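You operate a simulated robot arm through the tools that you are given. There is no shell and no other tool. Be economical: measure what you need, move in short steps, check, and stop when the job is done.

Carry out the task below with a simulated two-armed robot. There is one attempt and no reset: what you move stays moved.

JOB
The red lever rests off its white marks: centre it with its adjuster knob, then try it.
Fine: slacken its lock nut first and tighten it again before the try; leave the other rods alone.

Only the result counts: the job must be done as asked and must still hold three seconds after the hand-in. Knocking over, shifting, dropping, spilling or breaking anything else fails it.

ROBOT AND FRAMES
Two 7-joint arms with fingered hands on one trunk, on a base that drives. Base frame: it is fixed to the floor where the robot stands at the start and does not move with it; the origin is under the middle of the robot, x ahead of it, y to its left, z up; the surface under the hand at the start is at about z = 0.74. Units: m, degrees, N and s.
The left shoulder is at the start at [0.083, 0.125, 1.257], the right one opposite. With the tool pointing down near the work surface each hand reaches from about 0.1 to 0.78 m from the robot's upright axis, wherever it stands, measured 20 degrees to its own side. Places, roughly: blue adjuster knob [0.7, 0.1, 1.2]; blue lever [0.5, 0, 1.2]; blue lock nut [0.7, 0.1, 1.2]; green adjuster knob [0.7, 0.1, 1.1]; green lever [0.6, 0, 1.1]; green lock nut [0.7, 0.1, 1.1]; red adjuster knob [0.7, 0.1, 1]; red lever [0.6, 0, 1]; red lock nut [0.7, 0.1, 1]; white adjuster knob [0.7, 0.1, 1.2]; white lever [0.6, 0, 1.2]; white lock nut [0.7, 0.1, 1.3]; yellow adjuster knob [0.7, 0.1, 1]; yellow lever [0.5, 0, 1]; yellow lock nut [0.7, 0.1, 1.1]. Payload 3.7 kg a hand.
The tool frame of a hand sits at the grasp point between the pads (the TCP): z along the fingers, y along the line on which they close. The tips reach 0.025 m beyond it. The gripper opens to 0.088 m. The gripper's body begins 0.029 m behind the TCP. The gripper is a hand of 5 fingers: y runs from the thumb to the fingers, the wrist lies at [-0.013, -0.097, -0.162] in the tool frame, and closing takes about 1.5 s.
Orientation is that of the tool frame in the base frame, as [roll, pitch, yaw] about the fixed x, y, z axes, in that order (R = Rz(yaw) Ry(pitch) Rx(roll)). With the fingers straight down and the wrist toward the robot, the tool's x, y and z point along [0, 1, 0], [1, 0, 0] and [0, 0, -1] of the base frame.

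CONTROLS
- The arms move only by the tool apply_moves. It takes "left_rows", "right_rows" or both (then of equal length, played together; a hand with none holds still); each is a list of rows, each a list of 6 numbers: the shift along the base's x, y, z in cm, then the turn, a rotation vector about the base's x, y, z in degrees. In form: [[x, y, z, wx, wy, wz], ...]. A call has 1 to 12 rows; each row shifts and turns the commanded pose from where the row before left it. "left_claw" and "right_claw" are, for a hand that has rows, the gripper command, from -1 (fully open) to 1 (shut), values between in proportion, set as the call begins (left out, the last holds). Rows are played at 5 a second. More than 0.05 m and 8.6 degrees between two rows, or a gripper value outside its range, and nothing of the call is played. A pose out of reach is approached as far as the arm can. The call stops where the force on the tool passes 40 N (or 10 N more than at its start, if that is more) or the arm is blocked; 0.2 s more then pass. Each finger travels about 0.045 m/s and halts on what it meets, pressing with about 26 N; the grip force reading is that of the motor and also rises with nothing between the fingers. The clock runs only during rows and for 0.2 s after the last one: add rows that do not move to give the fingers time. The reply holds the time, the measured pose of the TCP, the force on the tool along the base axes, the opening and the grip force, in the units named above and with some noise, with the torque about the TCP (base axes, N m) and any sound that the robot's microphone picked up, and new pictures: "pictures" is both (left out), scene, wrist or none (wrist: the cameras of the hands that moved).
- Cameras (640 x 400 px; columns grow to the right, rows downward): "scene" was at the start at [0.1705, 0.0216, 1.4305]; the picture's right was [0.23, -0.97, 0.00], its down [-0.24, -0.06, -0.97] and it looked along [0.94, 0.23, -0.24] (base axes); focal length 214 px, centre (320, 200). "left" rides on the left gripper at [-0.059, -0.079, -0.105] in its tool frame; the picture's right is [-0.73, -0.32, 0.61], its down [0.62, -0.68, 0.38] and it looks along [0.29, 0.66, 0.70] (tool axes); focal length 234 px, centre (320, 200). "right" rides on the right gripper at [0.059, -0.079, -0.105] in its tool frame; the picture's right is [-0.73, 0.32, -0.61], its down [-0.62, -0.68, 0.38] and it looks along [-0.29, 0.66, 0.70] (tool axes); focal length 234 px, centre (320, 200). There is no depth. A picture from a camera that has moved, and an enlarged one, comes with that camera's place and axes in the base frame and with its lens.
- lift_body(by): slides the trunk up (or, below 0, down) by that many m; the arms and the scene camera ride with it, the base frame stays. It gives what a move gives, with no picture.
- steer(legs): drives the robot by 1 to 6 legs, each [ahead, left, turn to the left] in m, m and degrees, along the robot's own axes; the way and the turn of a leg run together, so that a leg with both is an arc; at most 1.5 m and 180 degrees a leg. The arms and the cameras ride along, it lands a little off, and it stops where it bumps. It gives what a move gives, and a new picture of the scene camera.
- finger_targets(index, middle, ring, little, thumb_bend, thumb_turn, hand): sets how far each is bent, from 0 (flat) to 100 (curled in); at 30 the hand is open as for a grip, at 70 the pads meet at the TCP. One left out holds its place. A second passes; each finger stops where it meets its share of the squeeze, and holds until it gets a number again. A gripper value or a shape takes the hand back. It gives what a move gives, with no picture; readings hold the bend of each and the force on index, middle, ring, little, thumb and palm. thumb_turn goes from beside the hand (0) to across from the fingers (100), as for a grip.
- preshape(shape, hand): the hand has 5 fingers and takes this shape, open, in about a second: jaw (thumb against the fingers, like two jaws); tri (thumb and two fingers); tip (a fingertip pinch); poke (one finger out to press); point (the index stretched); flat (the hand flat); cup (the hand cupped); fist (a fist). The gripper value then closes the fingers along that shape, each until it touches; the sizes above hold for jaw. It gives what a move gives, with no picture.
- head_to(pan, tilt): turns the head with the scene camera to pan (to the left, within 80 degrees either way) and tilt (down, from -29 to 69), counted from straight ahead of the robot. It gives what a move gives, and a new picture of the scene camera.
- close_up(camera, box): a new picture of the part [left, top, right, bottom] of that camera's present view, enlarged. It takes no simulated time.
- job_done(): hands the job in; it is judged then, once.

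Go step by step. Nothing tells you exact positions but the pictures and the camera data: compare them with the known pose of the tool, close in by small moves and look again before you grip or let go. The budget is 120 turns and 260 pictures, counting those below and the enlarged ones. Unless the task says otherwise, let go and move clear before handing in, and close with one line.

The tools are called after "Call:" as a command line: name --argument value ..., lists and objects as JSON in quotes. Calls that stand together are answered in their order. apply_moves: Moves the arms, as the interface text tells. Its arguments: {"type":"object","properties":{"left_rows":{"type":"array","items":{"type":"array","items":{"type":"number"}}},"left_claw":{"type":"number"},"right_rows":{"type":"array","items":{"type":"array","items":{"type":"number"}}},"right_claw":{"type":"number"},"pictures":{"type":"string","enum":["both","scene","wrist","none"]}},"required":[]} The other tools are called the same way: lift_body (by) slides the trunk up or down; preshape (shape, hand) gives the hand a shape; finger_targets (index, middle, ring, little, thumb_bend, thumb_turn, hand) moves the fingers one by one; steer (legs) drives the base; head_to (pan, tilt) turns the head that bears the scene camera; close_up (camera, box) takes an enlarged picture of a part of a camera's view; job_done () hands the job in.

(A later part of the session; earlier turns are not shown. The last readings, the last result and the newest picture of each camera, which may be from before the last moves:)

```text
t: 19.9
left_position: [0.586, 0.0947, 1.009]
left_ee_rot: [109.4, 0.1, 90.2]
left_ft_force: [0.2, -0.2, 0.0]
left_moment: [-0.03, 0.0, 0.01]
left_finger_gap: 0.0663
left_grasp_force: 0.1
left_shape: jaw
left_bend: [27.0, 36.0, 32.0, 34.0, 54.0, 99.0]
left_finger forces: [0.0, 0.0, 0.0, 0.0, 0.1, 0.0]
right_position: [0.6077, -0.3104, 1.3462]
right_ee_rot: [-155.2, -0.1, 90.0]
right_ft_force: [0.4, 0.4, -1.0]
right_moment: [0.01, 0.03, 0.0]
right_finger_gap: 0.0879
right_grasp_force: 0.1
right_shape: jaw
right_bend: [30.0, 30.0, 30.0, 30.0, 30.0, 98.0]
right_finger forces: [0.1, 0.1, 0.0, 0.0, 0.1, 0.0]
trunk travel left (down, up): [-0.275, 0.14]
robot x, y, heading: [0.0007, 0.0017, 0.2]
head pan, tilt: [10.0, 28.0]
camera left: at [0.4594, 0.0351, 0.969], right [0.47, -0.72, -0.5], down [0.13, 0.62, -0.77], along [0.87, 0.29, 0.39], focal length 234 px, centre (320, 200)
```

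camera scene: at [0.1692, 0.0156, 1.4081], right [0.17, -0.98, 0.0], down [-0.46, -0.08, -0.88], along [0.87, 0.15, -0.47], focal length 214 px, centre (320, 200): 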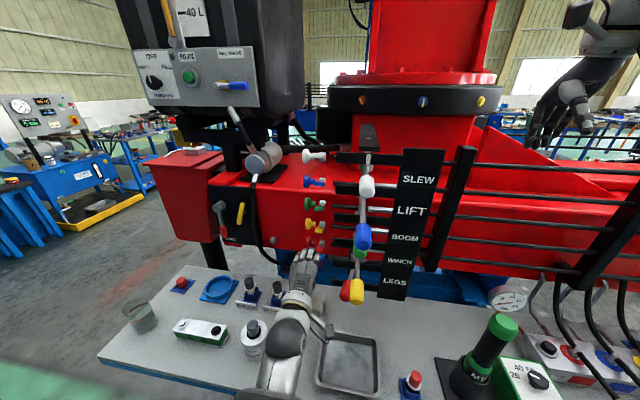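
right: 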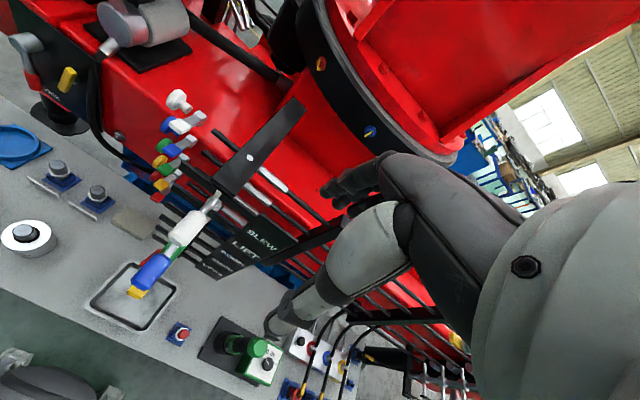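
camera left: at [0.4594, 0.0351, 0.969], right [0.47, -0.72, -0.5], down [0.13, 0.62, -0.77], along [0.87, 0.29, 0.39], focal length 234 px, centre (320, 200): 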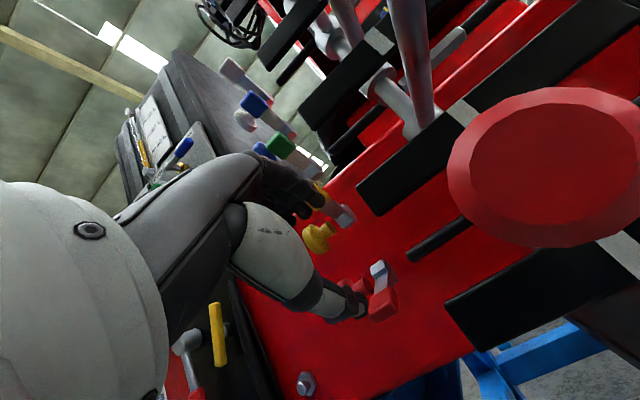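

The hand is free. I continue back and to the left, a bit downwards to counter the drift.

Call:
apply_moves --left_rows '[[-1.5, 1, -0.3, 0, 0, 0], [-1.5, 1, -0.3, 0, 0, 0], [-1.5, 2, -0.3, 0, 0, 0], [-1, 3, 0, 0, 0, 0], [0, 4, 0, 0, 0, 0], [0, 0, 0, 0, 0, 0]]' --left_claw -1 --pictures "both"

Call:
close_up --camera "scene" --box '[280, 190, 380, 310]'

Call:
close_up --camera "left" --box '[360, 130, 640, 330]'

```text
t: 21.3
left_position: [0.5278, 0.2009, 0.9956]
left_ee_rot: [110.0, 1.0, 90.2]
left_ft_force: [-0.4, 1.3, -0.6]
left_moment: [0.01, 0.0, 0.0]
left_finger_gap: 0.0875
left_grasp_force: 0.0
left_shape: jaw
left_bend: [30.0, 30.0, 30.0, 30.0, 30.0, 98.0]
left_finger forces: [0.0, 0.0, 0.0, 0.0, 0.1, 0.0]
right_position: [0.6055, -0.3097, 1.3475]
right_ee_rot: [-155.1, 0.1, 90.0]
right_ft_force: [0.2, 0.1, 0.3]
right_moment: [0.05, 0.05, -0.02]
right_finger_gap: 0.0879
right_grasp_force: 0.0
right_shape: jaw
right_bend: [30.0, 30.0, 30.0, 30.0, 30.0, 98.0]
right_finger forces: [0.0, 0.0, 0.1, 0.0, 0.0, 0.0]
trunk travel left (down, up): [-0.275, 0.14]
robot x, y, heading: [0.002, -0.0001, 0.0]
head pan, tilt: [10.0, 28.0]
camera scene: at [0.1695, 0.0148, 1.408], right [0.17, -0.98, 0.0], down [-0.46, -0.08, -0.88], along [0.87, 0.15, -0.47], focal length 214 px, centre (320, 200)
camera left: at [0.4009, 0.1399, 0.9585], right [0.46, -0.73, -0.5], down [0.12, 0.61, -0.78], along [0.88, 0.3, 0.37], focal length 234 px, centre (320, 200)
```

scene: 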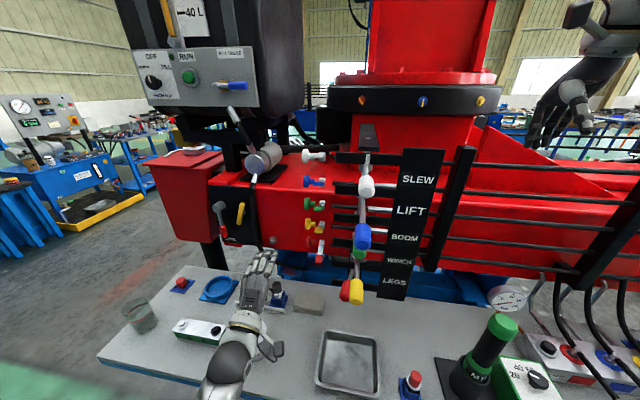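
left: 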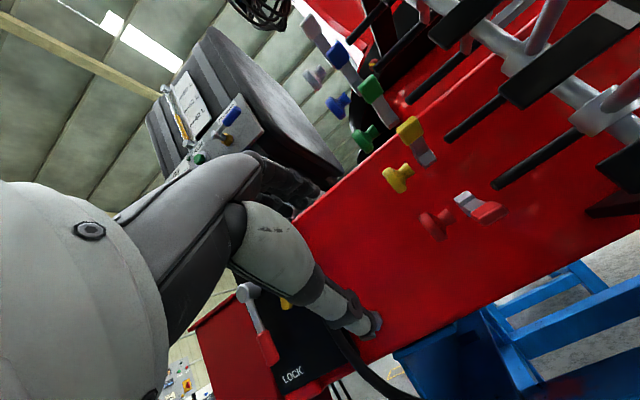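

```text
3.33 times, centred on (330, 250) of scene
camera zoom: at [0.1695, 0.0148, 1.408], right [0.17, -0.98, 0.0], down [-0.46, -0.08, -0.88], along [0.87, 0.15, -0.47], focal length 715 px, centre (287, 33)
```

zoom: 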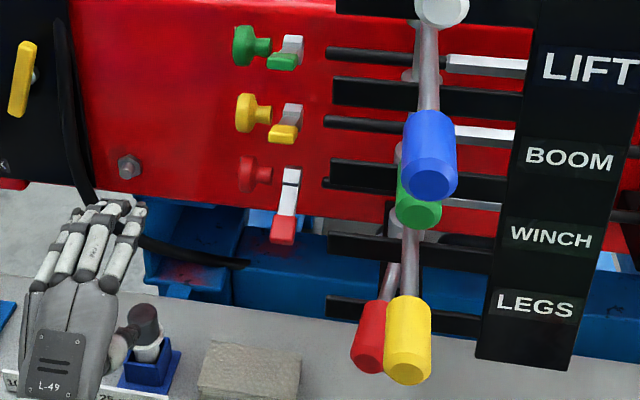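

```text
2.00 times, centred on (500, 230) of left
camera zoom: at [0.4009, 0.1399, 0.9585], right [0.46, -0.73, -0.5], down [0.12, 0.61, -0.78], along [0.88, 0.3, 0.37], focal length 468 px, centre (-40, 140)
```

zoom: 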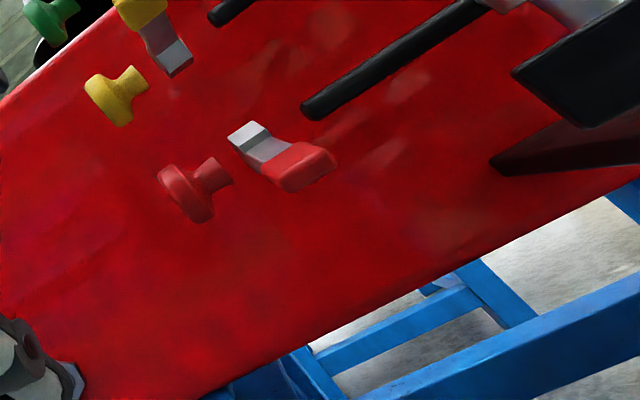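

Nut slackened (tab now hangs well down), others look untouched. Next I swing the left hand to point right (−y) at a spot left of the knob, so the knob can be gripped end-on.

Call:
apply_moves --left_rows '[[0, 2, 0, 0, 0, -8], [0, 2, 0, 0, 0, -8], [0, 2, 0, 0, 0, -8], [0, 2, 0, 0, 0, -8], [0, 1, 0, 0, 0, -8], [0, 1, 0, 0, 0, -8], [0, 0, 0, 0, 0, -8], [0, 0, 0, 0, 0, -8], [0, 0, 0, 0, 0, -8], [0, 0, 0, 0, 0, -8], [0, 0, 0, 0, 0, -8], [0, 0, 0, 0, 0, 0]]' --pictures "both"

```text
t: 23.9
left_position: [0.5274, 0.3008, 0.9965]
left_ee_rot: [110.1, 1.1, 2.4]
left_ft_force: [0.4, -0.5, 0.1]
left_moment: [-0.01, -0.03, 0.04]
left_finger_gap: 0.0876
left_grasp_force: 0.0
left_shape: jaw
left_bend: [30.0, 30.0, 30.0, 30.0, 30.0, 98.0]
left_finger forces: [0.0, 0.1, 0.0, 0.0, 0.0, 0.1]
right_position: [0.6061, -0.3092, 1.3477]
right_ee_rot: [-155.4, 0.0, 90.0]
right_ft_force: [0.0, 1.0, 0.1]
right_moment: [-0.01, -0.01, 0.01]
right_finger_gap: 0.0877
right_grasp_force: 0.0
right_shape: jaw
right_bend: [30.0, 30.0, 30.0, 30.0, 30.0, 98.0]
right_finger forces: [0.0, 0.1, 0.1, 0.0, 0.0, 0.0]
trunk travel left (down, up): [-0.275, 0.14]
robot x, y, heading: [0.0004, 0.0014, 0.0]
head pan, tilt: [10.0, 28.0]
camera scene: at [0.169, 0.0158, 1.4081], right [0.17, -0.98, 0.0], down [-0.46, -0.08, -0.88], along [0.87, 0.15, -0.47], focal length 214 px, centre (320, 200)
camera left: at [0.462, 0.4243, 0.9588], right [-0.72, -0.49, -0.5], down [0.61, -0.1, -0.78], along [0.33, -0.87, 0.37], focal length 234 px, centre (320, 200)
```

scene: 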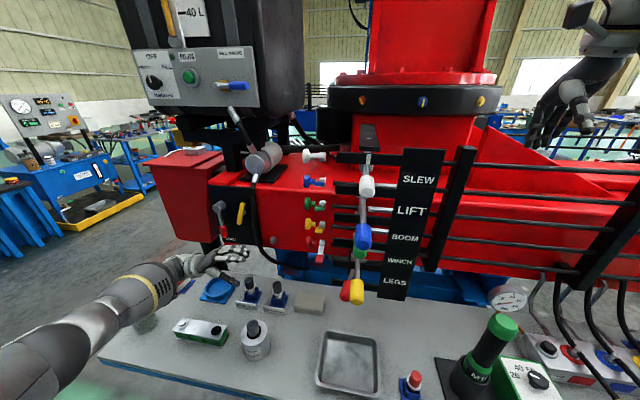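
left: 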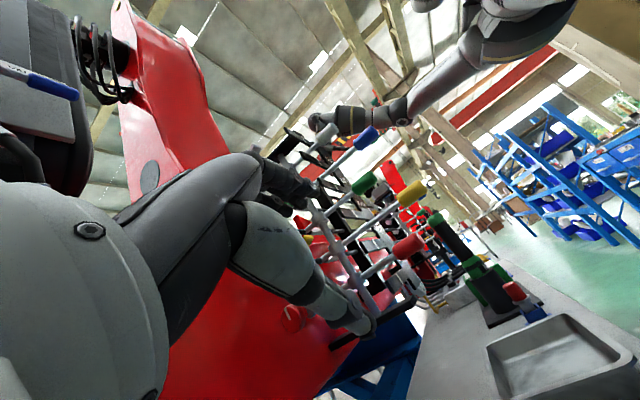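

That works well. Now I level the fingers, roll 45°, and advance to a standoff beside the knob with the three-finger shape.

Call:
preshape --hand "left" --shape "tri"

Call:
apply_moves --left_rows '[[1, 0, 0, -7, 0, 0], [1, 0, 0, -7, 0, 0], [2, 0, 0, -6, 0, 0], [2, 0, 0, 0, 8, 0], [2, 0, 0, 0, 8, 0], [2, 0, 0, 0, 8, 0], [2, 0, -0.5, 0, 8, 0], [1, 0, -0.5, 0, 8, 0], [1, 0, -0.5, 0, 5, 0], [0, 0, 0, 0, 0, 0]]' --pictures "both"

Call:
close_up --camera "scene" --box '[220, 200, 360, 300]'

```text
t: 24.8
left_position: [0.5279, 0.3005, 0.9956]
left_ee_rot: [110.0, 1.1, 2.3]
left_ft_force: [0.0, -0.6, -0.3]
left_moment: [0.03, -0.01, -0.02]
left_finger_gap: 0.0875
left_grasp_force: 0.1
left_shape: tri
left_bend: [30.0, 30.0, 99.0, 99.0, 30.0, 98.0]
left_finger forces: [0.0, 0.1, 0.1, 0.0, 0.0, 0.0]
right_position: [0.6066, -0.308, 1.3466]
right_ee_rot: [-155.2, 0.1, 90.1]
right_ft_force: [0.0, -0.2, -0.5]
right_moment: [0.0, -0.01, -0.01]
right_finger_gap: 0.0877
right_grasp_force: 0.0
right_shape: jaw
right_bend: [30.0, 30.0, 30.0, 30.0, 30.0, 98.0]
right_finger forces: [0.0, 0.0, 0.0, 0.0, 0.0, 0.1]
trunk travel left (down, up): [-0.275, 0.14]
robot x, y, heading: [-0.0001, -0.0033, 0.1]
head pan, tilt: [10.0, 28.0]
```

```text
t: 27.0
left_position: [0.6286, 0.2867, 0.9954]
left_ee_rot: [98.3, 46.7, 3.1]
left_ft_force: [0.3, 0.1, 0.3]
left_moment: [-0.01, -0.02, -0.04]
left_finger_gap: 0.0877
left_grasp_force: 0.1
left_shape: tri
left_bend: [30.0, 30.0, 99.0, 99.0, 30.0, 98.0]
left_finger forces: [0.0, 0.0, 0.0, 0.0, 0.0, 0.1]
left hand out of reach, approached as far as the arm can: row 2, 3, 5, 7
right_position: [0.6072, -0.3076, 1.3472]
right_ee_rot: [-155.4, 0.0, 90.1]
right_ft_force: [0.2, 0.4, -0.5]
right_moment: [0.01, 0.02, 0.01]
right_finger_gap: 0.0872
right_grasp_force: 0.1
right_shape: jaw
right_bend: [30.0, 30.0, 30.0, 30.0, 30.0, 98.0]
right_finger forces: [0.0, 0.1, 0.0, 0.0, 0.1, 0.0]
trunk travel left (down, up): [-0.275, 0.14]
robot x, y, heading: [0.0026, 0.0032, 0.1]
head pan, tilt: [10.0, 28.0]
camera scene: at [0.1694, 0.0158, 1.4081], right [0.17, -0.98, 0.0], down [-0.46, -0.08, -0.88], along [0.87, 0.15, -0.47], focal length 214 px, centre (320, 200)
camera left: at [0.5346, 0.3962, 0.995], right [-0.76, -0.6, 0.25], down [-0.09, -0.29, -0.95], along [0.64, -0.75, 0.17], focal length 234 px, centre (320, 200)
```

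scene: 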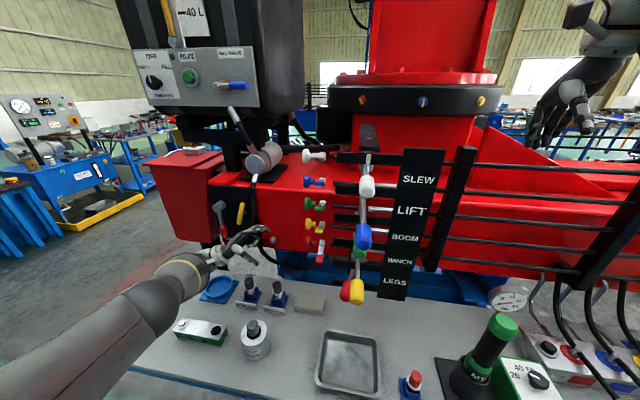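
left: 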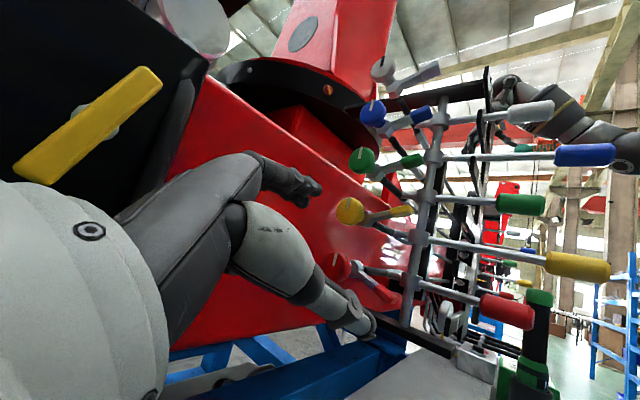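

```text
4.00 times, centred on (290, 250) of scene
camera zoom: at [0.1694, 0.0158, 1.4081], right [0.17, -0.98, 0.0], down [-0.46, -0.08, -0.88], along [0.87, 0.15, -0.47], focal length 858 px, centre (440, 0)
```

zoom: 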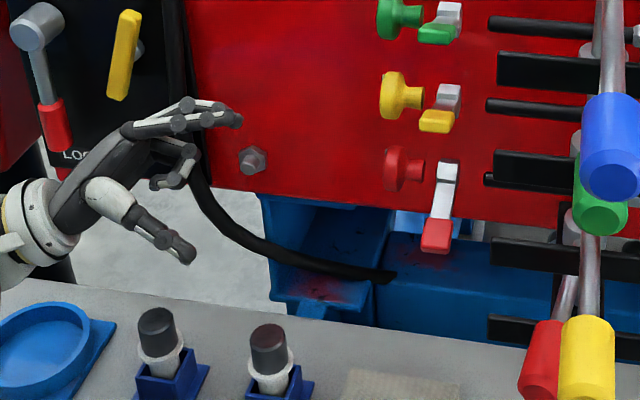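

The hand points right beside the knob row; I zoom the wrist view on the knobs.

Call:
close_up --camera "left" --box '[300, 170, 560, 340]'

```text
2.35 times, centred on (430, 255) of left
camera zoom: at [0.5346, 0.3962, 0.995], right [-0.76, -0.6, 0.25], down [-0.09, -0.29, -0.95], along [0.64, -0.75, 0.17], focal length 551 px, centre (61, 71)
```

zoom: 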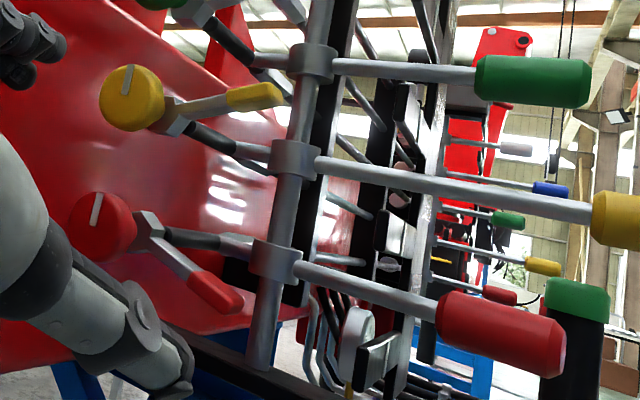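

Knob face at about (0.688, 0.148, 0.972), yellow one 0.07 m above. I align with the axis, then approach with the fingers partly closed.

Call:
apply_moves --left_rows '[[2, -1, -0.7, 0, 0, 0], [2, -1, -0.8, 0, 0, 0], [1.9, -1, -0.7, 0, 0, 0], [0, -2, 0, 0, 0, 0], [0, -2, 0, 0, 0, 0], [0, 0, 0, 0, 0, 0]]' --left_claw -0.4 --pictures "wrist"

Call:
close_up --camera "left" --box '[220, 150, 460, 340]'

Call:
close_up --camera "scene" --box '[250, 190, 360, 270]'

```text
t: 28.4
left_position: [0.6353, 0.2204, 0.992]
left_ee_rot: [98.1, 46.6, 2.9]
left_ft_force: [0.0, 0.2, 0.3]
left_moment: [-0.02, 0.0, 0.02]
left_finger_gap: 0.0619
left_grasp_force: 0.1
left_shape: tri
left_bend: [27.0, 37.0, 99.0, 99.0, 58.0, 99.0]
left_finger forces: [0.0, 0.1, 0.0, 0.0, 0.0, 0.0]
left hand out of reach, approached as far as the arm can: row 1, 2, 3
right_position: [0.6067, -0.309, 1.3471]
right_ee_rot: [-155.2, 0.1, 90.0]
right_ft_force: [0.3, 0.8, 0.3]
right_moment: [0.02, -0.02, 0.0]
right_finger_gap: 0.0879
right_grasp_force: 0.1
right_shape: jaw
right_bend: [30.0, 30.0, 30.0, 30.0, 30.0, 98.0]
right_finger forces: [0.0, 0.0, 0.0, 0.1, 0.0, 0.0]
trunk travel left (down, up): [-0.275, 0.14]
robot x, y, heading: [-0.0026, 0.0008, 0.2]
head pan, tilt: [10.0, 28.0]
camera left: at [0.5416, 0.3298, 0.9906], right [-0.76, -0.6, 0.25], down [-0.09, -0.29, -0.95], along [0.64, -0.75, 0.17], focal length 234 px, centre (320, 200)
```

left: 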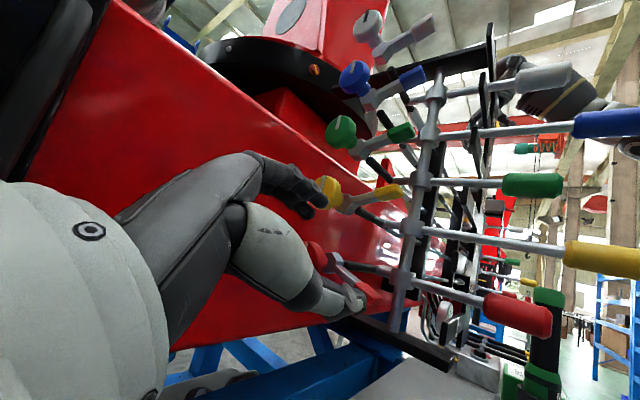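

```text
2.11 times, centred on (340, 245) of left
camera zoom: at [0.5416, 0.3298, 0.9906], right [-0.76, -0.6, 0.25], down [-0.09, -0.29, -0.95], along [0.64, -0.75, 0.17], focal length 493 px, centre (278, 105)
```

zoom: 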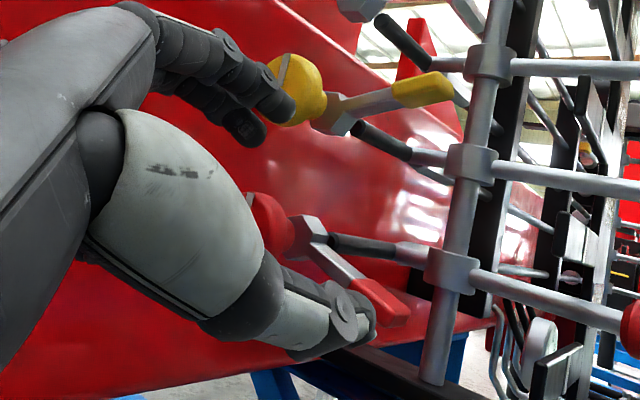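

```text
5.00 times, centred on (305, 230) of scene
camera zoom: at [0.1696, 0.0156, 1.408], right [0.17, -0.98, 0.0], down [-0.46, -0.08, -0.88], along [0.87, 0.15, -0.47], focal length 1072 px, centre (395, 50)
```

zoom: 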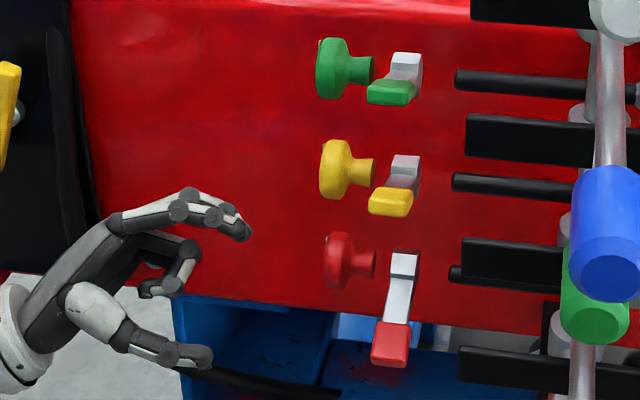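

The arm is at its reach limit in x. I raise the hand, then lower the trunk (which leans the shoulders forward) to gain reach.

Call:
apply_moves --left_rows '[[0, 1, 2, 0, 0, 0], [0, 1, 2, 0, 0, 0], [0, 1, 2, 0, 0, 0], [0, 0, 2, 0, 0, 0], [0, 0, 0, 0, 0, 0]]' --pictures "none"

Call:
lift_body --by -0.09

Call:
apply_moves --left_rows '[[1, 0, 0, 0, 0, 0], [1, 0, 0, 0, 0, 0], [1, 0, 0, 0, 0, 0], [1, 0, 0, 0, 0, 0], [0, 0, 0, 0, 0, 0]]' --pictures "both"

```text
t: 29.6
left_position: [0.6352, 0.2503, 1.0704]
left_ee_rot: [98.2, 46.6, 3.0]
left_ft_force: [0.2, -0.8, -1.1]
left_moment: [-0.03, -0.01, 0.01]
left_finger_gap: 0.0621
left_grasp_force: 0.1
left_shape: tri
left_bend: [27.0, 37.0, 99.0, 99.0, 58.0, 99.0]
left_finger forces: [0.1, 0.0, 0.0, 0.0, 0.0, 0.0]
right_position: [0.6068, -0.3085, 1.3473]
right_ee_rot: [-155.2, 0.0, 90.0]
right_ft_force: [0.4, -0.2, 1.0]
right_moment: [-0.06, 0.02, -0.03]
right_finger_gap: 0.0878
right_grasp_force: 0.1
right_shape: jaw
right_bend: [30.0, 30.0, 30.0, 30.0, 30.0, 98.0]
right_finger forces: [0.0, 0.0, 0.1, 0.1, 0.1, 0.0]
trunk travel left (down, up): [-0.275, 0.14]
robot x, y, heading: [0.001, -0.0002, 0.1]
head pan, tilt: [10.0, 28.0]
```

```text
t: 30.9
left_position: [0.6337, 0.2488, 0.9839]
left_ee_rot: [98.2, 46.4, 3.0]
left_ft_force: [-0.6, -0.2, 0.6]
left_moment: [-0.01, 0.02, 0.07]
left_finger_gap: 0.062
left_grasp_force: 0.0
left_shape: tri
left_bend: [27.0, 37.0, 99.0, 99.0, 58.0, 99.0]
left_finger forces: [0.0, 0.0, 0.1, 0.0, 0.1, 0.0]
right_position: [0.6053, -0.3089, 1.2588]
right_ee_rot: [-155.5, 0.0, 90.0]
right_ft_force: [0.2, 0.6, 0.4]
right_moment: [-0.04, 0.0, 0.01]
right_finger_gap: 0.0873
right_grasp_force: 0.1
right_shape: jaw
right_bend: [30.0, 30.0, 30.0, 30.0, 30.0, 98.0]
right_finger forces: [0.1, 0.0, 0.0, 0.0, 0.1, 0.0]
trunk travel left (down, up): [-0.185, 0.23]
robot x, y, heading: [-0.0004, -0.0036, 0.2]
head pan, tilt: [10.0, 28.0]
```

```text
t: 32.1
left_position: [0.6741, 0.2501, 0.9799]
left_ee_rot: [98.3, 46.7, 3.1]
left_ft_force: [0.2, -1.0, 0.1]
left_moment: [0.0, 0.01, 0.0]
left_finger_gap: 0.062
left_grasp_force: 0.0
left_shape: tri
left_bend: [27.0, 37.0, 99.0, 99.0, 58.0, 99.0]
left_finger forces: [0.0, 0.0, 0.1, 0.0, 0.0, 0.1]
right_position: [0.6069, -0.3094, 1.2579]
right_ee_rot: [-155.2, 0.0, 90.0]
right_ft_force: [0.2, -1.1, -0.3]
right_moment: [0.01, -0.02, 0.02]
right_finger_gap: 0.0877
right_grasp_force: 0.0
right_shape: jaw
right_bend: [30.0, 30.0, 30.0, 30.0, 30.0, 98.0]
right_finger forces: [0.0, 0.1, 0.0, 0.0, 0.1, 0.0]
trunk travel left (down, up): [-0.185, 0.23]
robot x, y, heading: [0.001, 0.0025, -0.0]
head pan, tilt: [10.0, 28.0]
camera scene: at [0.2556, 0.0155, 1.3131], right [0.17, -0.98, 0.0], down [-0.46, -0.08, -0.88], along [0.87, 0.15, -0.47], focal length 214 px, centre (320, 200)
camera left: at [0.5816, 0.3599, 0.9803], right [-0.76, -0.6, 0.25], down [-0.09, -0.29, -0.95], along [0.64, -0.75, 0.17], focal length 234 px, centre (320, 200)
```

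scene: 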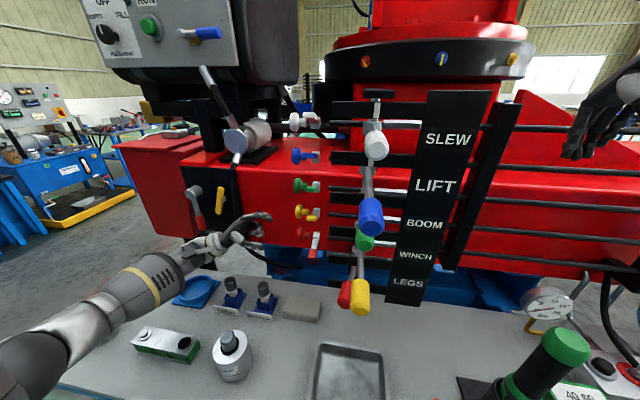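
left: 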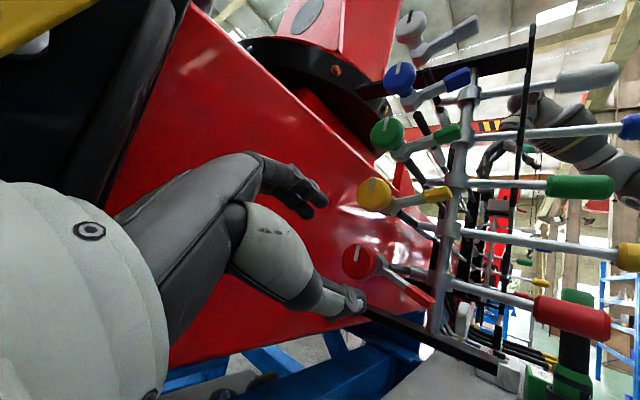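

Reach is fine now. Knob at about (0.69, 0.148, 0.971); I align and go in toward it.

Call:
apply_moves --left_rows '[[0.9, -1, -0.5, 0, 0, 0], [0.8, -1, -0.4, 0, 0, 0], [0, -2, 0, 0, 0, 0], [0, -1, 0, 0, 0, 0], [0, 0, 0, 0, 0, 0]]' --pictures "wrist"

Call:
close_up --camera "left" --box '[220, 150, 460, 340]'

Call:
close_up --camera "scene" --box '[230, 170, 340, 260]'

```text
t: 33.3
left_position: [0.6921, 0.1992, 0.9716]
left_ee_rot: [98.2, 46.6, 3.0]
left_ft_force: [0.9, -0.1, 0.3]
left_moment: [0.0, 0.01, 0.04]
left_finger_gap: 0.0617
left_grasp_force: 0.0
left_shape: tri
left_bend: [27.0, 37.0, 99.0, 99.0, 58.0, 99.0]
left_finger forces: [0.0, 0.1, 0.0, 0.0, 0.1, 0.1]
right_position: [0.6074, -0.3093, 1.2571]
right_ee_rot: [-155.2, 0.0, 90.0]
right_ft_force: [0.6, -0.4, 0.3]
right_moment: [-0.03, 0.05, 0.0]
right_finger_gap: 0.0877
right_grasp_force: 0.0
right_shape: jaw
right_bend: [30.0, 30.0, 30.0, 30.0, 30.0, 98.0]
right_finger forces: [0.0, 0.0, 0.0, 0.0, 0.0, 0.1]
trunk travel left (down, up): [-0.185, 0.23]
robot x, y, heading: [-0.0006, 0.0005, 0.1]
head pan, tilt: [10.0, 28.0]
camera left: at [0.5993, 0.3095, 0.9719], right [-0.76, -0.6, 0.25], down [-0.09, -0.29, -0.95], along [0.64, -0.75, 0.17], focal length 234 px, centre (320, 200)
```

left: 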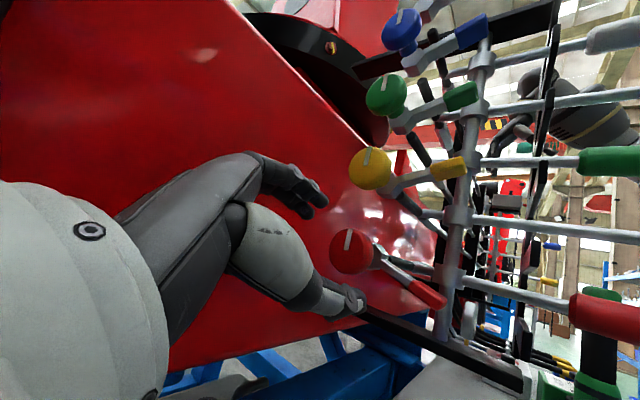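

```text
2.11 times, centred on (340, 245) of left
camera zoom: at [0.5993, 0.3095, 0.9719], right [-0.76, -0.6, 0.25], down [-0.09, -0.29, -0.95], along [0.64, -0.75, 0.17], focal length 493 px, centre (278, 105)
```

zoom: 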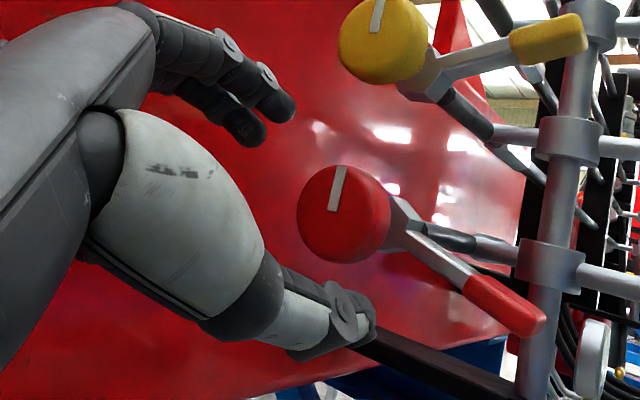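

```text
4.44 times, centred on (285, 215) of scene
camera zoom: at [0.2557, 0.0155, 1.3131], right [0.17, -0.98, 0.0], down [-0.46, -0.08, -0.88], along [0.87, 0.15, -0.47], focal length 953 px, centre (476, 133)
```

zoom: 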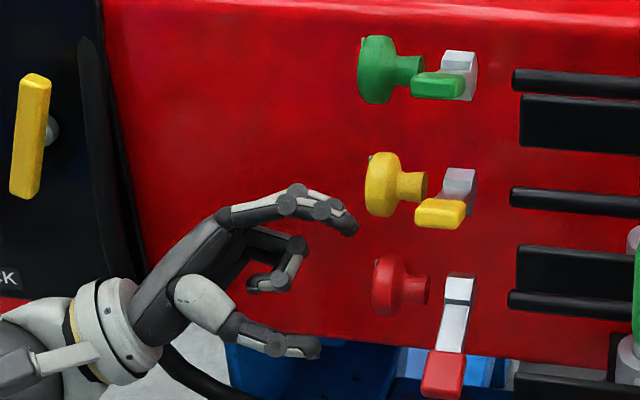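

Alignment looks good with the knob between fingertips and thumb. I go in the last 3.8 cm and close.

Call:
apply_moves --left_rows '[[0, -1.3, 0, 0, 0, 0], [0, -1.3, 0, 0, 0, 0], [0, -1.2, 0, 0, 0, 0], [0, 0, 0, 0, 0, 0]]' --pictures "wrist"

Call:
close_up --camera "left" --box '[220, 150, 460, 340]'

Call:
close_up --camera "scene" --box '[230, 170, 340, 260]'

```text
t: 34.3
left_position: [0.6928, 0.1617, 0.9728]
left_ee_rot: [98.2, 46.6, 3.1]
left_ft_force: [-0.1, 0.4, 0.6]
left_moment: [-0.01, -0.01, 0.01]
left_finger_gap: 0.0622
left_grasp_force: 0.1
left_shape: tri
left_bend: [27.0, 37.0, 99.0, 99.0, 58.0, 99.0]
left_finger forces: [0.1, 0.0, 0.1, 0.0, 0.0, 0.0]
right_position: [0.6071, -0.3092, 1.2576]
right_ee_rot: [-155.2, 0.0, 90.0]
right_ft_force: [0.7, -0.1, 0.1]
right_moment: [0.01, 0.0, -0.05]
right_finger_gap: 0.0878
right_grasp_force: 0.1
right_shape: jaw
right_bend: [30.0, 30.0, 30.0, 30.0, 30.0, 98.0]
right_finger forces: [0.0, 0.0, 0.0, 0.1, 0.0, 0.0]
trunk travel left (down, up): [-0.185, 0.23]
robot x, y, heading: [-0.0006, -0.0004, 0.2]
head pan, tilt: [10.0, 28.0]
camera left: at [0.5992, 0.2715, 0.9714], right [-0.76, -0.6, 0.25], down [-0.09, -0.29, -0.95], along [0.64, -0.75, 0.17], focal length 234 px, centre (320, 200)
```

left: 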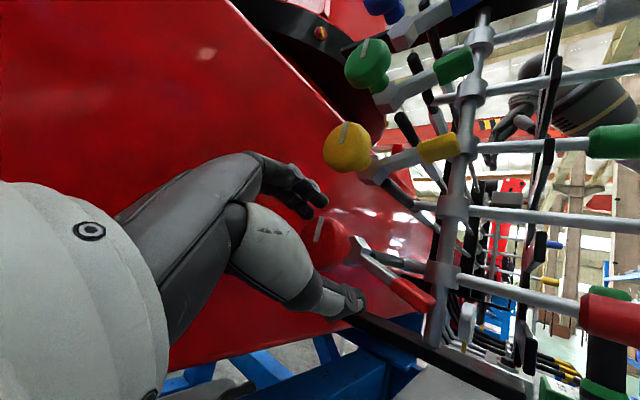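

```text
2.11 times, centred on (340, 245) of left
camera zoom: at [0.5992, 0.2715, 0.9714], right [-0.76, -0.6, 0.25], down [-0.09, -0.29, -0.95], along [0.64, -0.75, 0.17], focal length 493 px, centre (278, 105)
```

zoom: 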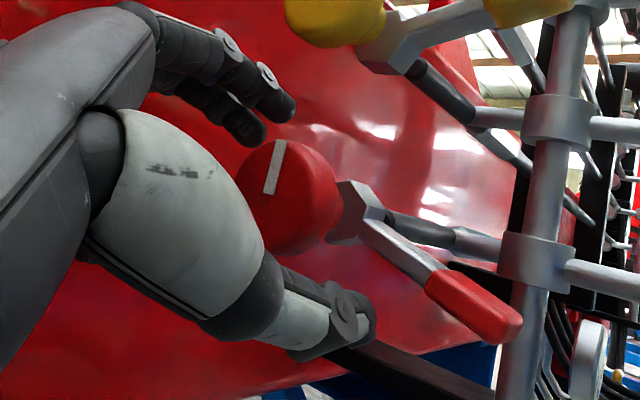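

```text
4.44 times, centred on (285, 215) of scene
camera zoom: at [0.2557, 0.0155, 1.3131], right [0.17, -0.98, 0.0], down [-0.46, -0.08, -0.88], along [0.87, 0.15, -0.47], focal length 953 px, centre (476, 133)
```

zoom: 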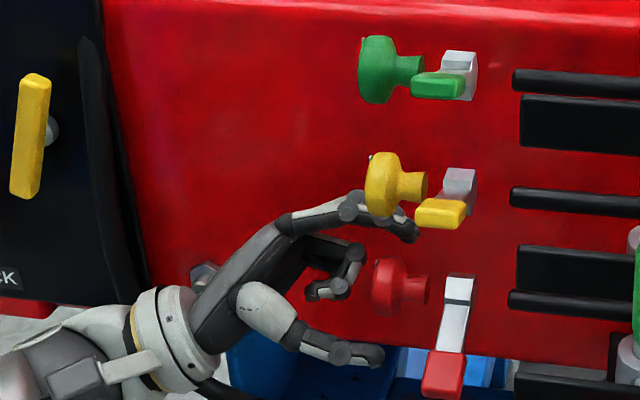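

Fingertips straddle the knob. I close on it.

Call:
apply_moves --left_rows '[[0, 0, 0, 0, 0, 0], [0, 0, 0, 0, 0, 0], [0, 0, 0, 0, 0, 0], [0, 0, 0, 0, 0, 0], [0, 0, 0, 0, 0, 0], [0, 0, 0, 0, 0, 0], [0, 0, 0, 0, 0, 0]]' --left_claw 0.6 --pictures "wrist"

Call:
close_up --camera "left" --box '[220, 150, 460, 340]'

Call:
close_up --camera "scene" --box '[250, 170, 430, 330]'

```text
t: 35.9
left_position: [0.6923, 0.16, 0.9723]
left_ee_rot: [98.3, 46.5, 3.0]
left_ft_force: [-1.7, -6.4, 1.1]
left_moment: [0.14, 0.02, -0.26]
left_finger_gap: 0.0264
left_grasp_force: 25.6
left_shape: tri
left_bend: [74.0, 50.0, 100.0, 100.0, 75.0, 100.0]
left_finger forces: [10.8, 12.1, 0.1, 0.1, 23.4, 0.0]
right_position: [0.607, -0.3096, 1.2562]
right_ee_rot: [-155.3, 0.0, 89.9]
right_ft_force: [0.7, -0.4, -0.4]
right_moment: [-0.01, 0.03, -0.04]
right_finger_gap: 0.0879
right_grasp_force: 0.1
right_shape: jaw
right_bend: [30.0, 30.0, 30.0, 30.0, 30.0, 98.0]
right_finger forces: [0.0, 0.1, 0.0, 0.0, 0.0, 0.0]
trunk travel left (down, up): [-0.185, 0.23]
robot x, y, heading: [0.0031, 0.0007, 0.2]
head pan, tilt: [10.0, 28.0]
camera left: at [0.5989, 0.2706, 0.9717], right [-0.76, -0.6, 0.25], down [-0.09, -0.29, -0.95], along [0.64, -0.75, 0.17], focal length 234 px, centre (320, 200)
```

left: 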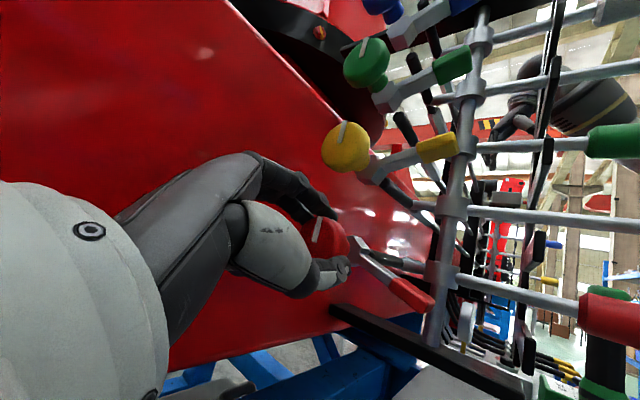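

```text
2.11 times, centred on (340, 245) of left
camera zoom: at [0.5989, 0.2706, 0.9717], right [-0.76, -0.6, 0.25], down [-0.09, -0.29, -0.95], along [0.64, -0.75, 0.17], focal length 493 px, centre (278, 105)
```

zoom: 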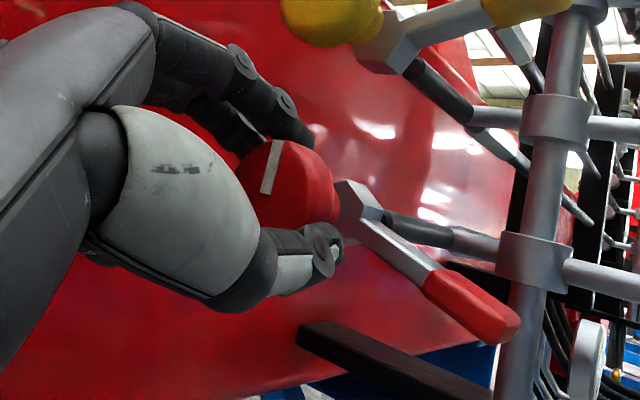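

```text
2.50 times, centred on (340, 250) of scene
camera zoom: at [0.2553, 0.0146, 1.3132], right [0.17, -0.98, 0.0], down [-0.46, -0.08, -0.88], along [0.87, 0.15, -0.47], focal length 536 px, centre (270, 75)
```

zoom: 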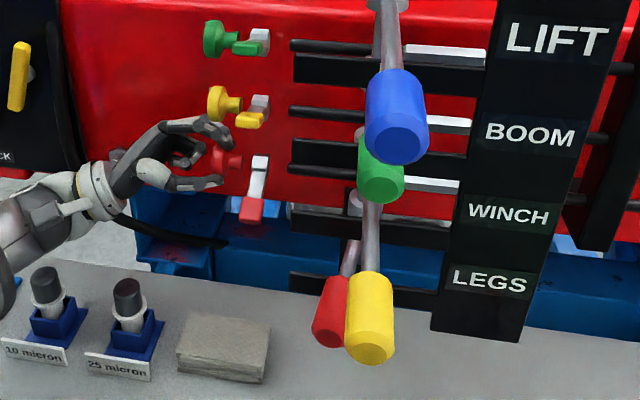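

Grip is firm. I turn the knob a little about its axis to see which way the lever moves.

Call:
apply_moves --left_rows '[[0, 0, 0, 0, -8, 0], [0, 0, 0, 0, -8, 0], [0, 0, 0, 0, -8, 0], [0, 0, 0, 0, 0, 0]]' --pictures "wrist"

Call:
close_up --camera "left" --box '[220, 150, 460, 340]'

Call:
close_up --camera "scene" --box '[250, 170, 430, 330]'

```text
t: 36.9
left_position: [0.6923, 0.1606, 0.9702]
left_ee_rot: [97.0, 22.6, 2.3]
left_ft_force: [-2.0, -9.6, -6.9]
left_moment: [0.38, 0.02, -0.18]
left_finger_gap: 0.0259
left_grasp_force: 25.7
left_shape: tri
left_bend: [74.0, 51.0, 100.0, 100.0, 75.0, 100.0]
left_finger forces: [10.8, 13.2, 0.0, 0.0, 26.2, 0.0]
right_position: [0.6068, -0.3099, 1.2558]
right_ee_rot: [-155.2, -0.1, 90.0]
right_ft_force: [-0.7, -0.7, -0.2]
right_moment: [-0.03, -0.03, 0.02]
right_finger_gap: 0.0878
right_grasp_force: 0.1
right_shape: jaw
right_bend: [30.0, 30.0, 30.0, 30.0, 30.0, 98.0]
right_finger forces: [0.0, 0.0, 0.1, 0.0, 0.1, 0.0]
trunk travel left (down, up): [-0.185, 0.23]
robot x, y, heading: [0.0004, 0.0024, -0.3]
head pan, tilt: [10.0, 28.0]
camera left: at [0.6071, 0.2709, 0.9331], right [-0.8, -0.6, -0.09], down [0.31, -0.28, -0.91], along [0.52, -0.75, 0.41], focal length 234 px, centre (320, 200)
```

left: 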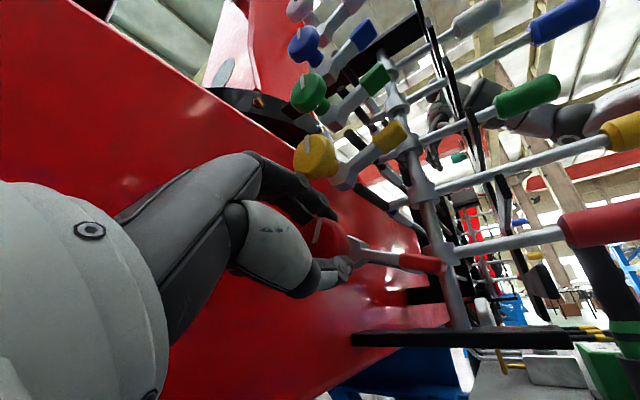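

```text
2.11 times, centred on (340, 245) of left
camera zoom: at [0.6071, 0.2709, 0.9331], right [-0.8, -0.6, -0.09], down [0.31, -0.28, -0.91], along [0.52, -0.75, 0.41], focal length 493 px, centre (278, 105)
```

zoom: 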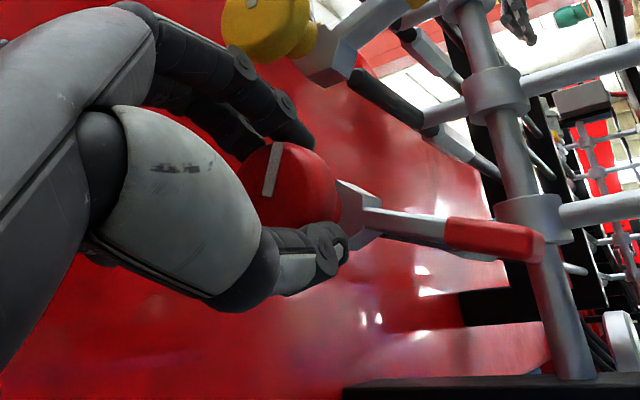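

```text
2.50 times, centred on (340, 250) of scene
camera zoom: at [0.2562, 0.0143, 1.3129], right [0.17, -0.98, 0.0], down [-0.46, -0.08, -0.88], along [0.87, 0.15, -0.47], focal length 536 px, centre (270, 75)
```

zoom: 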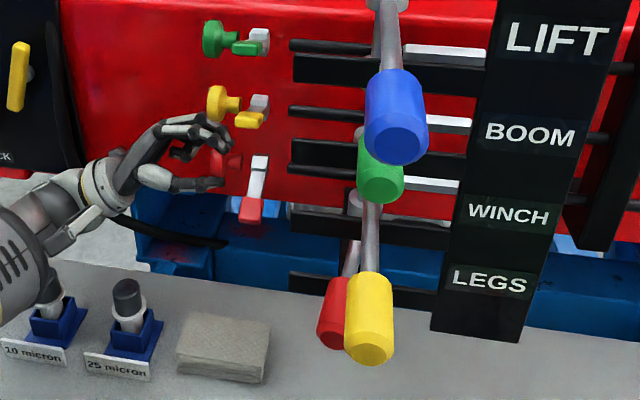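

The knob turns and the lever moves the right way (about 4 mm per 24°). The wrist is getting near the filter bottle below, so I ratchet: open, rotate back, regrip.

Call:
apply_moves --left_rows '[[0, 0, 0, 0, 0, 0], [0, 0, 0, 0, 0, 0], [0, 0, 0, 0, 0, 0], [0, 0, 0, 0, 0, 0], [0, 0, 0, 0, 8, 0], [0, 0, 0, 0, 8, 0], [0, 0, 0, 0, 8, 0], [0, 0, 0, 0, 8, 0], [0, 0, 0, 0, 8, 0], [0, 0, 0, 0, 0, 0]]' --left_claw -0.4 --pictures "wrist"

Call:
close_up --camera "scene" --box '[200, 170, 430, 330]'

```text
t: 39.1
left_position: [0.6907, 0.1624, 0.971]
left_ee_rot: [100.4, 62.7, 4.9]
left_ft_force: [0.5, -0.6, 0.4]
left_moment: [-0.03, 0.02, 0.0]
left_finger_gap: 0.0612
left_grasp_force: 0.0
left_shape: tri
left_bend: [27.0, 37.0, 99.0, 99.0, 58.0, 99.0]
left_finger forces: [0.0, 0.0, 0.0, 0.1, 0.1, 0.0]
right_position: [0.6064, -0.3086, 1.2554]
right_ee_rot: [-155.1, 0.0, 90.1]
right_ft_force: [0.2, 0.8, 0.1]
right_moment: [-0.02, -0.04, 0.0]
right_finger_gap: 0.0878
right_grasp_force: 0.1
right_shape: jaw
right_bend: [30.0, 30.0, 30.0, 30.0, 30.0, 98.0]
right_finger forces: [0.0, 0.1, 0.0, 0.1, 0.0, 0.0]
trunk travel left (down, up): [-0.185, 0.23]
robot x, y, heading: [0.0003, -0.0, -0.0]
head pan, tilt: [10.0, 28.0]
camera left: at [0.6022, 0.2719, 0.9967], right [-0.66, -0.6, 0.45], down [-0.35, -0.29, -0.89], along [0.66, -0.75, -0.02], focal length 234 px, centre (320, 200)
```

left: 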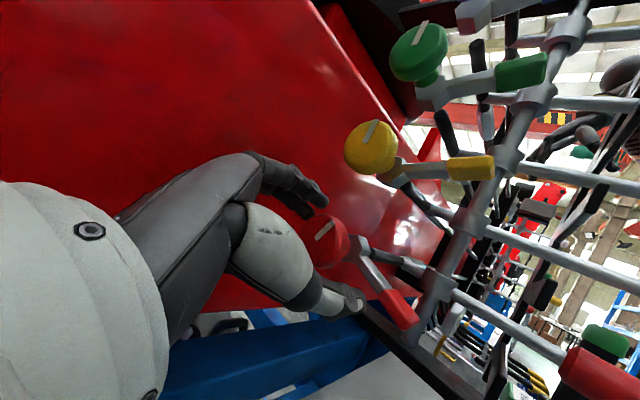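

```text
2.50 times, centred on (315, 250) of scene
camera zoom: at [0.2559, 0.0154, 1.313], right [0.17, -0.98, 0.0], down [-0.46, -0.08, -0.88], along [0.87, 0.15, -0.47], focal length 536 px, centre (332, 75)
```

zoom: 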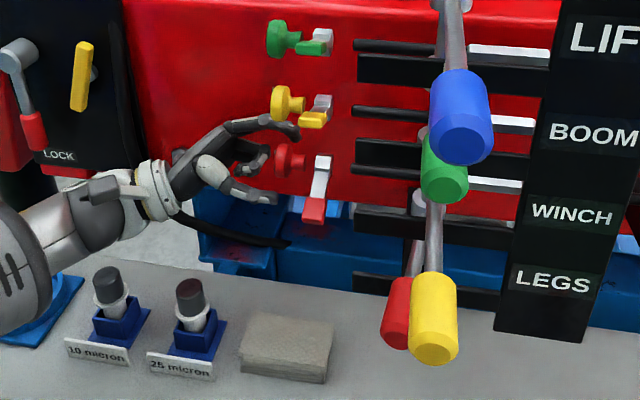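

Clearance is good. Close again and turn back 40°.

Call:
apply_moves --left_rows '[[0, 0, 0, 0, 0, 0], [0, 0, 0, 0, 0, 0], [0, 0, 0, 0, 0, 0], [0, 0, 0, 0, 0, 0], [0, 0, 0, 0, 0, 0], [0, 0, 0, 0, -8, 0], [0, 0, 0, 0, -8, 0], [0, 0, 0, 0, -8, 0], [0, 0, 0, 0, -8, 0], [0, 0, 0, 0, -8, 0], [0, 0, 0, 0, 0, 0]]' --left_claw 0.6 --pictures "wrist"

Call:
close_up --camera "scene" --box '[200, 170, 430, 330]'

```text
t: 41.5
left_position: [0.6929, 0.1615, 0.9712]
left_ee_rot: [97.1, 22.6, 2.5]
left_ft_force: [-1.0, -7.6, -6.7]
left_moment: [0.37, 0.05, -0.16]
left_finger_gap: 0.0259
left_grasp_force: 26.2
left_shape: tri
left_bend: [74.0, 51.0, 100.0, 100.0, 76.0, 100.0]
left_finger forces: [10.7, 13.5, 0.0, 0.0, 26.4, 0.1]
right_position: [0.6072, -0.3102, 1.2561]
right_ee_rot: [-155.2, 0.0, 89.9]
right_ft_force: [-0.8, -1.1, 0.2]
right_moment: [0.01, 0.01, -0.03]
right_finger_gap: 0.0876
right_grasp_force: 0.1
right_shape: jaw
right_bend: [30.0, 30.0, 30.0, 30.0, 30.0, 98.0]
right_finger forces: [0.0, 0.0, 0.0, 0.0, 0.0, 0.1]
trunk travel left (down, up): [-0.185, 0.23]
robot x, y, heading: [-0.0017, 0.0002, 0.1]
head pan, tilt: [10.0, 28.0]
camera left: at [0.6071, 0.2709, 0.9328], right [-0.8, -0.6, -0.09], down [0.31, -0.28, -0.91], along [0.52, -0.75, 0.41], focal length 234 px, centre (320, 200)
```

left: 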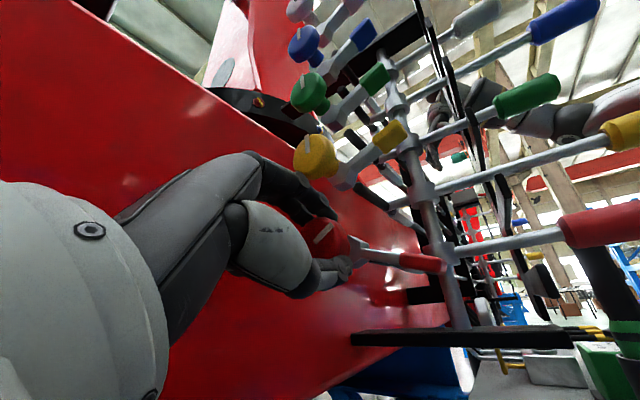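

```text
2.50 times, centred on (315, 250) of scene
camera zoom: at [0.2564, 0.0144, 1.3129], right [0.17, -0.98, 0.0], down [-0.46, -0.08, -0.88], along [0.87, 0.15, -0.47], focal length 536 px, centre (332, 75)
```

zoom: 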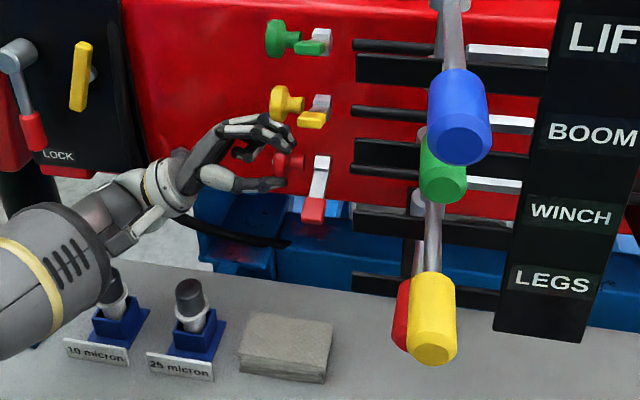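

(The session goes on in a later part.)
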